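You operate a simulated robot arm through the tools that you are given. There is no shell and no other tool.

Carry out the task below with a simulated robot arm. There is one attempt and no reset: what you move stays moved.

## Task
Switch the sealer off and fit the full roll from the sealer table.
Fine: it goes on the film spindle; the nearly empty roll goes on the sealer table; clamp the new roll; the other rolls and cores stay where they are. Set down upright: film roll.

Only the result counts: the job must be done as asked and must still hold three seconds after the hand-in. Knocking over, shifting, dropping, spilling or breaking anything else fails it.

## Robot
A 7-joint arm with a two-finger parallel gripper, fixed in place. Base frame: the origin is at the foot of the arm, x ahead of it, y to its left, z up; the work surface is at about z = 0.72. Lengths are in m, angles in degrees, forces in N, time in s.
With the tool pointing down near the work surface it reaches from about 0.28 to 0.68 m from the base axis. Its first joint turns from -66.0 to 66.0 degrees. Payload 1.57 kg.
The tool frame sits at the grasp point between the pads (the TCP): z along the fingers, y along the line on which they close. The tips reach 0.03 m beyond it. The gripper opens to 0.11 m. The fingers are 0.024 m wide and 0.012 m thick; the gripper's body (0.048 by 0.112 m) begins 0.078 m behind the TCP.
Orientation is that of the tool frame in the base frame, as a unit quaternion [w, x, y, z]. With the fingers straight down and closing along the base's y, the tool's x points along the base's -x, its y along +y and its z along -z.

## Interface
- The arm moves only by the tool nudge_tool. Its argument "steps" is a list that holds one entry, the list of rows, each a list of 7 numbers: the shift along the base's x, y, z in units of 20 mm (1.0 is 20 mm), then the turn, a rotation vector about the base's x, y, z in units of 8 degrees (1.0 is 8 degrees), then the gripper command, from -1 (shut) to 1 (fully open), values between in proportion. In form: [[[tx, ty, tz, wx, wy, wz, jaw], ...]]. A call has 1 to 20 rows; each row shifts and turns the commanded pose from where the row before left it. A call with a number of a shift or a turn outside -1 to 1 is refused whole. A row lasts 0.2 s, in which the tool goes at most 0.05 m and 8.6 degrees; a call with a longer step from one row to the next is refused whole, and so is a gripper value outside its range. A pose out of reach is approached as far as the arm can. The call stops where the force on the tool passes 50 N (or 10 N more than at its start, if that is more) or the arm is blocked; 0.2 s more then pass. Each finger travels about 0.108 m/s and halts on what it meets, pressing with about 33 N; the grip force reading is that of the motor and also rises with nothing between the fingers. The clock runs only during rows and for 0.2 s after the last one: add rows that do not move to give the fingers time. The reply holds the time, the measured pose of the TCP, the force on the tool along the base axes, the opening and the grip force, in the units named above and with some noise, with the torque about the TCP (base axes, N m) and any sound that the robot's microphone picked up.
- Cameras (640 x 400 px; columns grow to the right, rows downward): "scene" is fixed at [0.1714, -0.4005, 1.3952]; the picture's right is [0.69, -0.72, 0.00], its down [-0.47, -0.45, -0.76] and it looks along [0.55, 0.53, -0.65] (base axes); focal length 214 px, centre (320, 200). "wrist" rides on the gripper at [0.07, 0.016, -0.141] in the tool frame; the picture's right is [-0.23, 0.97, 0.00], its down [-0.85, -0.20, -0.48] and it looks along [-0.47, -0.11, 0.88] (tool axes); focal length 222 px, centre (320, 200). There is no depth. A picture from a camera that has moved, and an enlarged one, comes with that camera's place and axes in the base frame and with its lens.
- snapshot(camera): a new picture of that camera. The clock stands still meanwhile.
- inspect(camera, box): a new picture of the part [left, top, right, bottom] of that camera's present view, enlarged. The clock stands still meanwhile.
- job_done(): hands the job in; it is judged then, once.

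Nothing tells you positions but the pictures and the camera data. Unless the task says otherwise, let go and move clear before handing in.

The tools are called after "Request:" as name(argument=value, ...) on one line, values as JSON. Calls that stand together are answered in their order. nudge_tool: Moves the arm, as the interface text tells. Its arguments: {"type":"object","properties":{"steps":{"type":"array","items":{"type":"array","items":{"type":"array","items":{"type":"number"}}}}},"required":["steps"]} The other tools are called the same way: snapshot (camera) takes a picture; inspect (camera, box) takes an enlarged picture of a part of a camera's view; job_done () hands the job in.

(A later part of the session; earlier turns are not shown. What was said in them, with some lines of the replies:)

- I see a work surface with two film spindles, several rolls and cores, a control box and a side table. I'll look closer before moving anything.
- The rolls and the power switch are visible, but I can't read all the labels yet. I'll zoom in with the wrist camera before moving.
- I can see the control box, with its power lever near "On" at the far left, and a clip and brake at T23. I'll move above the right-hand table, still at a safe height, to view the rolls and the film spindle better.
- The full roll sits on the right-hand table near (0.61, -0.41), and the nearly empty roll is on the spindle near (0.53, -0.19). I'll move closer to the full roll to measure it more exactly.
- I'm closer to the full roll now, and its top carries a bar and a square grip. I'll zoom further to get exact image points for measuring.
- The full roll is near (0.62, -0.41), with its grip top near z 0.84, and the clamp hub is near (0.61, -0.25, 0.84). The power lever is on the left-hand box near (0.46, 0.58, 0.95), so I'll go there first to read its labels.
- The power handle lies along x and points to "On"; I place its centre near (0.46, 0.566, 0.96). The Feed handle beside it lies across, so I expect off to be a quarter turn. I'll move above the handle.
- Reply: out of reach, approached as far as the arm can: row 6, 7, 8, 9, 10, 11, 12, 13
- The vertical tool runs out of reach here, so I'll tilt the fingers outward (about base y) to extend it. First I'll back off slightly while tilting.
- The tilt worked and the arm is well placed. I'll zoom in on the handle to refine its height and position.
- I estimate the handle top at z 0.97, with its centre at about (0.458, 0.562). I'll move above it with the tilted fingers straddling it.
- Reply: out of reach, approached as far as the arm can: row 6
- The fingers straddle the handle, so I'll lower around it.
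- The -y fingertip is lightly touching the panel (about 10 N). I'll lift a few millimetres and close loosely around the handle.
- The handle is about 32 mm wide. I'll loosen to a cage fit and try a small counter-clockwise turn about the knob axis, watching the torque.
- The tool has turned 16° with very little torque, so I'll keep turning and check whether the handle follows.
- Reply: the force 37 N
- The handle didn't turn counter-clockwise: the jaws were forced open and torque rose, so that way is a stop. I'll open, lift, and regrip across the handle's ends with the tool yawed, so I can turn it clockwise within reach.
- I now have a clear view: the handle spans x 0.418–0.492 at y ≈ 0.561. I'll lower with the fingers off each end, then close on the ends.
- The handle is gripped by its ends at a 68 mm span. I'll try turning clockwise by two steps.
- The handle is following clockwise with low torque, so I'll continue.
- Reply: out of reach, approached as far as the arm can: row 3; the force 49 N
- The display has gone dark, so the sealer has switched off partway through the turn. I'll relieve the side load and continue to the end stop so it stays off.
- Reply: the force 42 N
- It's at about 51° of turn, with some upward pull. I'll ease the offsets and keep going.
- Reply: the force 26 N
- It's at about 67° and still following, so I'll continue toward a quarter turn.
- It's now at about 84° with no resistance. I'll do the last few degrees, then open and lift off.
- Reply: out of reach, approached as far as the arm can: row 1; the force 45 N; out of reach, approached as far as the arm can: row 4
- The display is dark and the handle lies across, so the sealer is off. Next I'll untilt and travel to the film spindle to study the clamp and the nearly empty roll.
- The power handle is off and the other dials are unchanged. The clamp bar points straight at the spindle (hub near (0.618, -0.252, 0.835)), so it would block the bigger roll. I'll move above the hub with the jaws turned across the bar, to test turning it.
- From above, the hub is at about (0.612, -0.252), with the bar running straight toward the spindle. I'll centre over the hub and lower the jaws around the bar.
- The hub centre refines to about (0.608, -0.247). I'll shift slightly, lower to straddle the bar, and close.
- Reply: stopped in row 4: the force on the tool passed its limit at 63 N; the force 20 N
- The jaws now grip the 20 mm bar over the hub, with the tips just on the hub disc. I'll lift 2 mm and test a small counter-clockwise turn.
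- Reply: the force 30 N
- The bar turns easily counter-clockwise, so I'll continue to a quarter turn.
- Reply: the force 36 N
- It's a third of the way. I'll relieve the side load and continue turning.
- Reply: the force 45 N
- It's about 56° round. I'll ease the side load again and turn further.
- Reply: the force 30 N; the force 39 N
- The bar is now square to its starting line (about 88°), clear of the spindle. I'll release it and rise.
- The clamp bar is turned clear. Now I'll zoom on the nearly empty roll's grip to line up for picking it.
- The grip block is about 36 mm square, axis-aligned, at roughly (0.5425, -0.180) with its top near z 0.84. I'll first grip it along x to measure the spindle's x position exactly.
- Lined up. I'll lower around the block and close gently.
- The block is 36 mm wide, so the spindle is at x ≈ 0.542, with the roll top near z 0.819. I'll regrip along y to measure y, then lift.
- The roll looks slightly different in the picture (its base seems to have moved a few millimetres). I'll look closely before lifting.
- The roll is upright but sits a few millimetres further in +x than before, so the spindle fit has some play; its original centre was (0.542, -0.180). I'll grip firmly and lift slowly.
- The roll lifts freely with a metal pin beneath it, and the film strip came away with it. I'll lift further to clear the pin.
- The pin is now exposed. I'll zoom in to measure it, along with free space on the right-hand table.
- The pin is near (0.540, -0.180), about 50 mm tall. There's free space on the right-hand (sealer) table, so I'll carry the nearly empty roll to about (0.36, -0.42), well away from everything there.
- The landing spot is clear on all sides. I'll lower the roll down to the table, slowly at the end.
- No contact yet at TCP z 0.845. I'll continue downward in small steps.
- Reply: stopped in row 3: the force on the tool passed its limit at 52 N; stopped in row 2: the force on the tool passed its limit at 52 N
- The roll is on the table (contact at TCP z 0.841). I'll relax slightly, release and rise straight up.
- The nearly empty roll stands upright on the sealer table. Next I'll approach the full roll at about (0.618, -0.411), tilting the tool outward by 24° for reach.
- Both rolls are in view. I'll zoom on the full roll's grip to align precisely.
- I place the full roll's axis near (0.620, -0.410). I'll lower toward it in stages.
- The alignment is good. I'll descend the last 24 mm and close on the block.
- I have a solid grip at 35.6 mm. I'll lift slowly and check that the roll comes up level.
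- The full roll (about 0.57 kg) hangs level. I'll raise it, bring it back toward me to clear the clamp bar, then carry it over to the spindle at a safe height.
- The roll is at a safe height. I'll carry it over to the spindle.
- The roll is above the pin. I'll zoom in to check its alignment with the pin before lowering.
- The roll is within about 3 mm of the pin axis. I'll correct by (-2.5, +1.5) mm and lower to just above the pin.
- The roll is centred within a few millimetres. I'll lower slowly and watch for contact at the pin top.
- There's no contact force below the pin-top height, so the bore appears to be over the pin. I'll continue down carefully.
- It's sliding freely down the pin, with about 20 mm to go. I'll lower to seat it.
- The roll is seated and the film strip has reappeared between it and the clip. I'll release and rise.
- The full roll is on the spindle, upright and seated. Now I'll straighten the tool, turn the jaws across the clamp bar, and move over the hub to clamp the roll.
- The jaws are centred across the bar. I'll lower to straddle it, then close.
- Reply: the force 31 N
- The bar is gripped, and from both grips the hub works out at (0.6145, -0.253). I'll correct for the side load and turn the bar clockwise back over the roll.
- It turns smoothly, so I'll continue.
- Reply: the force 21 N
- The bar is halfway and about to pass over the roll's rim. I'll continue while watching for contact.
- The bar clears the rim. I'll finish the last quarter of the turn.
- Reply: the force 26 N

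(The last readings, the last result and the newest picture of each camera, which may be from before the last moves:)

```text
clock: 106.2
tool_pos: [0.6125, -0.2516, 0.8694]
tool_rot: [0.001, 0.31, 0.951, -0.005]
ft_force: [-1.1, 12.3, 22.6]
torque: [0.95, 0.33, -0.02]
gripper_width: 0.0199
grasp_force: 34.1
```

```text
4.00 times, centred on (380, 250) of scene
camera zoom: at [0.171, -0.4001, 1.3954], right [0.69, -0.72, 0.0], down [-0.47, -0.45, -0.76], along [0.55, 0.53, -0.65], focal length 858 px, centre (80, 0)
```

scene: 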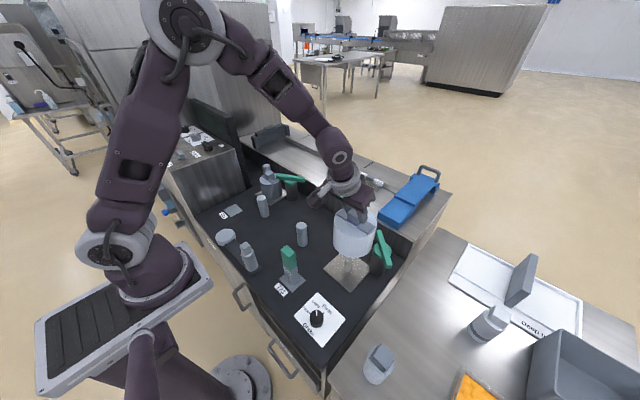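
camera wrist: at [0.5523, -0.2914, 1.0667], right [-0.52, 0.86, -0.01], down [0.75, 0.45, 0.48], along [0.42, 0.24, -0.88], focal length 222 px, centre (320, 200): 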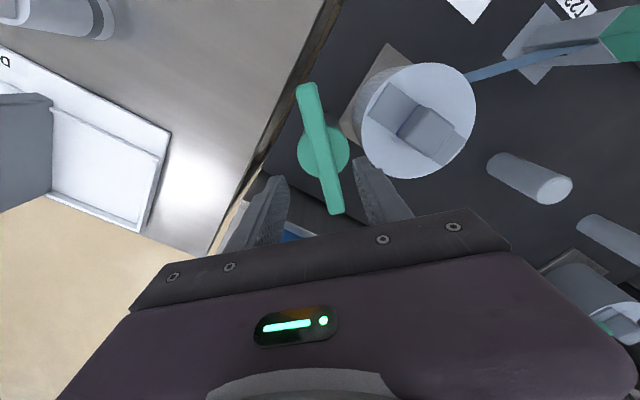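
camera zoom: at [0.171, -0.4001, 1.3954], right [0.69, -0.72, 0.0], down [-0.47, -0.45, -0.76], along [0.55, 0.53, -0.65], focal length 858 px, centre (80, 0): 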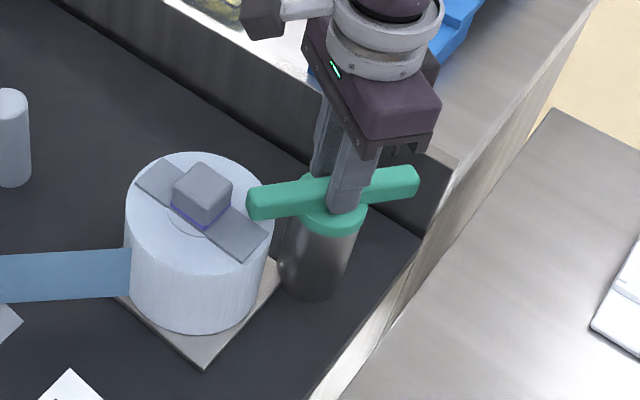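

About 10° remains to the original clamped position. I'll turn until it reaches its stop.

Request:
nudge_tool(steps=[[[0, 0.06, 0.06, 0, 0, -1, -1], [0, 0, 0, 0, 0, -0.3, -1], [0, 0, 0, 0, 0, 0, -1]]])

Request:
inspect(camera="scene", box=[320, 200, 440, 300])

```text
clock: 107.0
tool_pos: [0.6134, -0.2521, 0.8691]
tool_rot: [0.001, 0.393, 0.92, -0.004]
ft_force: [11.0, 5.0, 1.7]
torque: [-0.26, -1.08, 0.98]
gripper_width: 0.0201
grasp_force: 33.7
```

```text
4.00 times, centred on (380, 250) of scene
camera zoom: at [0.1716, -0.4004, 1.3952], right [0.69, -0.72, 0.0], down [-0.47, -0.45, -0.76], along [0.55, 0.53, -0.65], focal length 858 px, centre (80, 0)
```

zoom: 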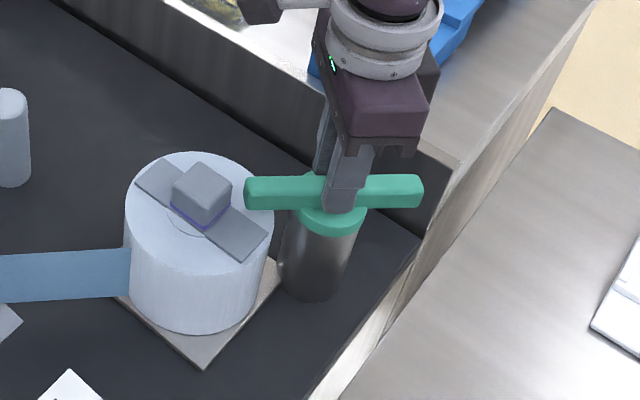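

Torque rose to about 1 N·m, so the bar is at its stop and the roll is clamped. I'll release, rise, and inspect everything.

Request:
nudge_tool(steps=[[[0, 0, 0, 0, 0, 0.06, -0.6], [0, 0, 0, 0, 0, 0, -0.2], [0, 0, 0, 0, 0, 0, 0.0], [0, 0, 0.5, 0, 0, 0, 0.0], [0, 0, 0.9, 0, 0, 0, 0.0], [-0.3, 0, 0.9, 0, 0, 0, 0.0], [-0.8, 0, 0.9, 0, 0, 1, 0.0], [-0.8, 0.2, 0.9, 0, 0, 1, 0.0], [-0.8, 0.2, 0.9, 0, 0, 1, 0.0], [-1, 0.2, 0.6, 0, 0, 1, 0.0], [-1, 0.2, 0.6, 0, 0, 1, 0.0], [-1, 0.2, 0.6, 0, 0, 0.7, 0.0], [-1, 0.2, 0.6, 0, 0, 0, 0.0], [-1, 0.2, 0.6, 0, 0, 0, 0.0], [0, 0, 0, 0, 0, 0, 0.0]]])

Request:
snapshot(camera="wrist")

Request:
snapshot(camera="scene")

```text
clock: 110.2
tool_pos: [0.4585, -0.2231, 1.0299]
tool_rot: [0.002, 0.002, 1.0, -0.005]
ft_force: [-0.6, -0.5, -1.5]
torque: [-0.02, -0.02, 0.0]
gripper_width: 0.055
grasp_force: 0.0
```

```text
taken
camera wrist: at [0.3881, -0.2055, 1.1698], right [0.23, 0.97, -0.01], down [0.85, -0.2, 0.48], along [0.47, -0.12, -0.88], focal length 222 px, centre (320, 200)
```

wrist: 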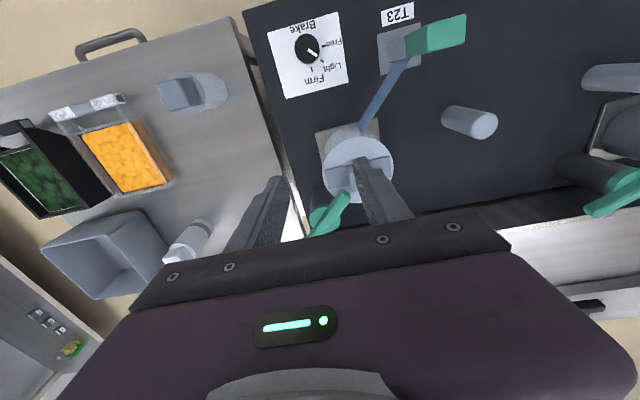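

```text
taken
```

scene: 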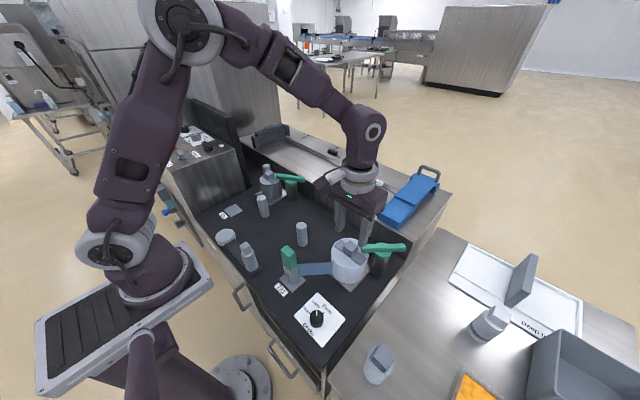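

The clamp bar now lies over the full roll. I'll inspect the nearly empty roll, the spindle and the other objects closely.

Request:
inspect(camera="scene", box=[330, 320, 430, 400])

Request:
inspect(camera="scene", box=[270, 220, 420, 310])

Request:
inspect(camera="wrist", box=[140, 50, 260, 130])

Request:
inspect(camera="scene", box=[140, 90, 320, 290])

Request:
inspect(camera="scene", box=[430, 240, 640, 400])

```text
5.00 times, centred on (380, 360) of scene
camera zoom: at [0.1714, -0.4005, 1.3952], right [0.69, -0.72, 0.0], down [-0.47, -0.45, -0.76], along [0.55, 0.53, -0.65], focal length 1072 px, centre (20, -600)
```

zoom: 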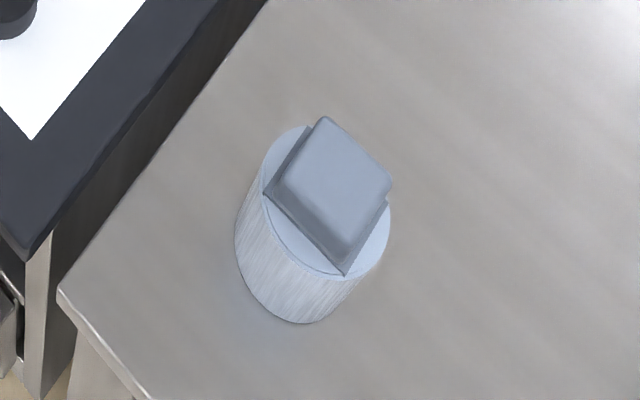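

```text
4.27 times, centred on (345, 265) of scene
camera zoom: at [0.1714, -0.4005, 1.3952], right [0.69, -0.72, 0.0], down [-0.47, -0.45, -0.76], along [0.55, 0.53, -0.65], focal length 915 px, centre (213, -77)
```

zoom: 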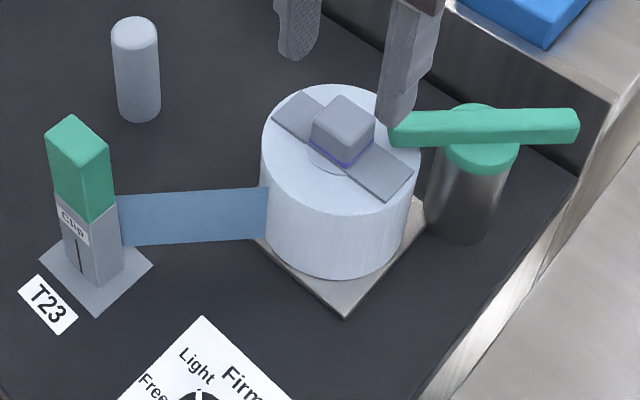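

```text
5.00 times, centred on (200, 90) of wrist
camera zoom: at [0.3881, -0.2055, 1.1698], right [0.23, 0.97, -0.01], down [0.85, -0.2, 0.48], along [0.47, -0.12, -0.88], focal length 1111 px, centre (920, 750)
```

zoom: 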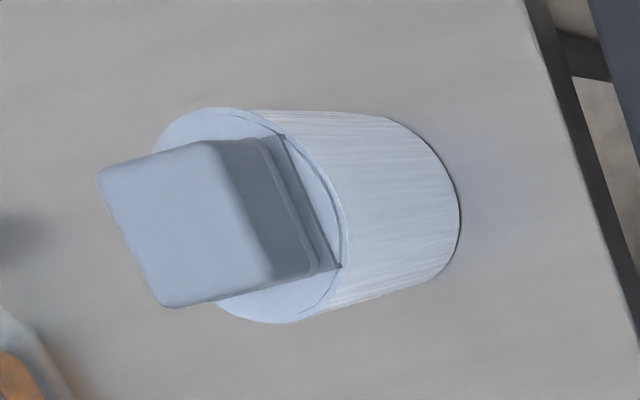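

```text
2.00 times, centred on (230, 190) of scene
camera zoom: at [0.1714, -0.4005, 1.3952], right [0.69, -0.72, 0.0], down [-0.47, -0.45, -0.76], along [0.55, 0.53, -0.65], focal length 429 px, centre (500, 220)
```

zoom: 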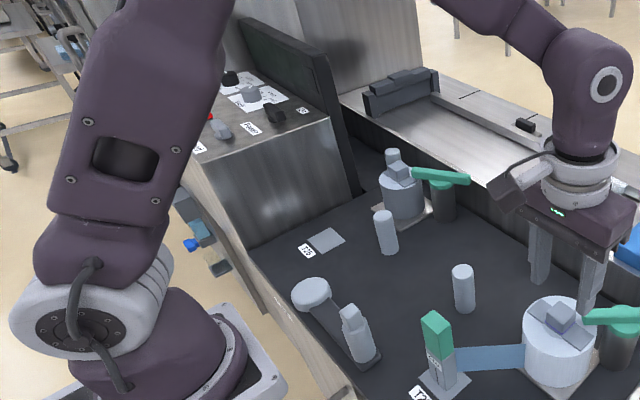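

```text
2.50 times, centred on (535, 320) of scene
camera zoom: at [0.1714, -0.4005, 1.3952], right [0.69, -0.72, 0.0], down [-0.47, -0.45, -0.76], along [0.55, 0.53, -0.65], focal length 536 px, centre (-218, -100)
```

zoom: 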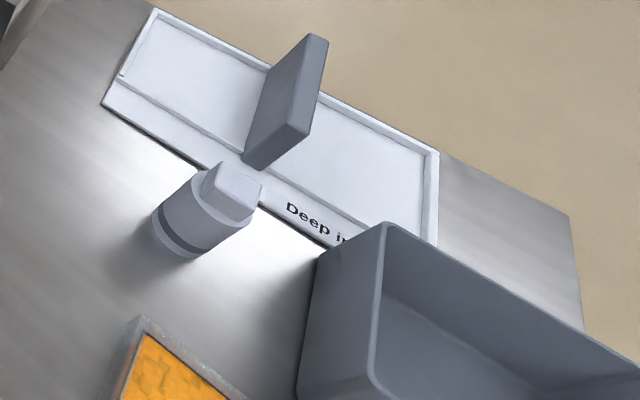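

Everything checks out: display dark, full roll seated with the clamp bar at its stop over it, and the nearly empty roll upright on the table. Nothing else looks disturbed. I'll move the arm clear for a final look.

Request:
nudge_tool(steps=[[[-0.3, 0.8, 0.8, 0, 0, 0, 0.0], [-0.3, 0.8, 0.8, 0, 0, 0, 0.0], [-0.3, 0.8, 0.8, 0, 0, 0, 0.0], [-0.3, 0.8, 0.8, 0, 0, 0, 0.0], [-0.3, 0.8, 0.8, 0, 0, 0, 0.0], [-0.3, 0.8, 0.8, 0, 0, 0, 0.0], [0, 0, 0, 0, 0, 0, 0.0], [0, 0, 0, 0, 0, 0, 0.0]]])

Request:
snapshot(camera="scene")

Request:
snapshot(camera="wrist")

Request:
inspect(camera="scene", box=[130, 90, 250, 180])

```text
clock: 112.0
tool_pos: [0.4222, -0.129, 1.1251]
tool_rot: [0.001, 0.002, 1.0, -0.005]
ft_force: [0.6, -0.1, 0.4]
torque: [-0.01, -0.01, 0.03]
gripper_width: 0.055
grasp_force: 0.1
```

```text
taken
```

scene: 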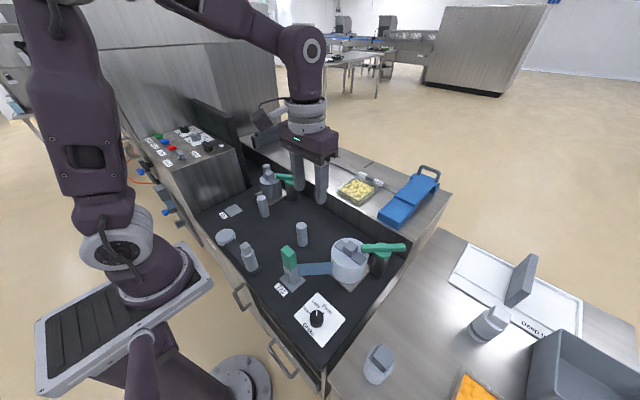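

```text
taken
camera wrist: at [0.351, -0.1107, 1.2657], right [0.23, 0.97, -0.01], down [0.85, -0.2, 0.48], along [0.47, -0.12, -0.88], focal length 222 px, centre (320, 200)
```

wrist: 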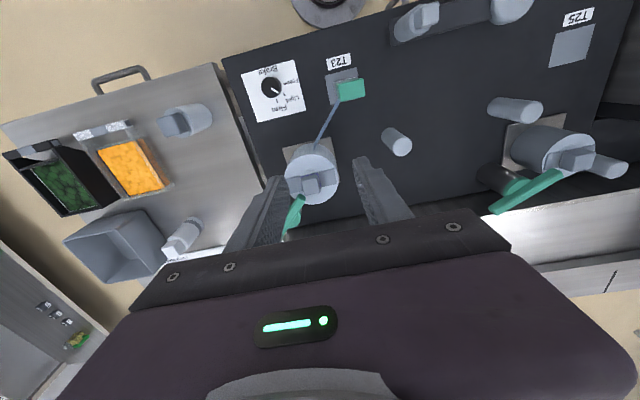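

```text
4.44 times, centred on (190, 135) of scene
camera zoom: at [0.1714, -0.4005, 1.3952], right [0.69, -0.72, 0.0], down [-0.47, -0.45, -0.76], along [0.55, 0.53, -0.65], focal length 953 px, centre (898, 489)
```

zoom: 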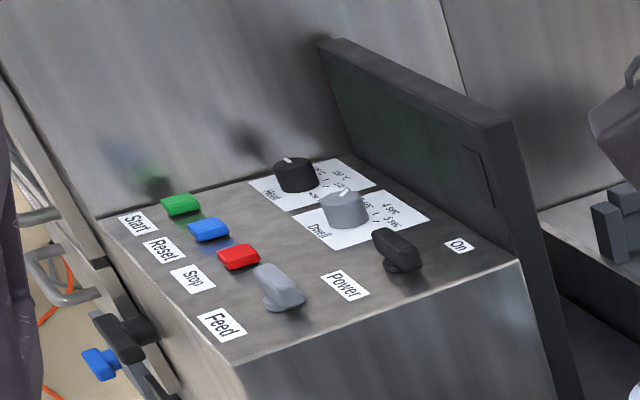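

The final pictures show the power handle at off with the display dark and the other controls unchanged. The full roll is clamped on the film spindle, the nearly empty roll is upright on the sealer table, and the arm is clear, so I'm handing in.

Request:
job_done()

```text
The job is handed in.
```

The sealer is off and the full roll is clamped on the film spindle. I've handed the job in, but no verdict came back.

- **Sealer:** I turned the power handle a quarter turn from "On" and the display went dark. The other dials, the Feed handle and the buttons look unchanged in the last pictures.
- **Full roll:** it slid down the spindle pin and is seated upright. The film strip shows again between it and the T23 clip.
- **Clamp:** I turned the clamp bar aside to swap the rolls. It is now back over the new roll and turned until it hit its stop.
- **Nearly empty roll:** it stands upright on the sealer table, clear of everything else there. I took "sealer table" to mean the right-hand table, because that is where the full roll was.
- **Everything else:** the other rolls, cores and trays look undisturbed, and the arm is clear of the work area.
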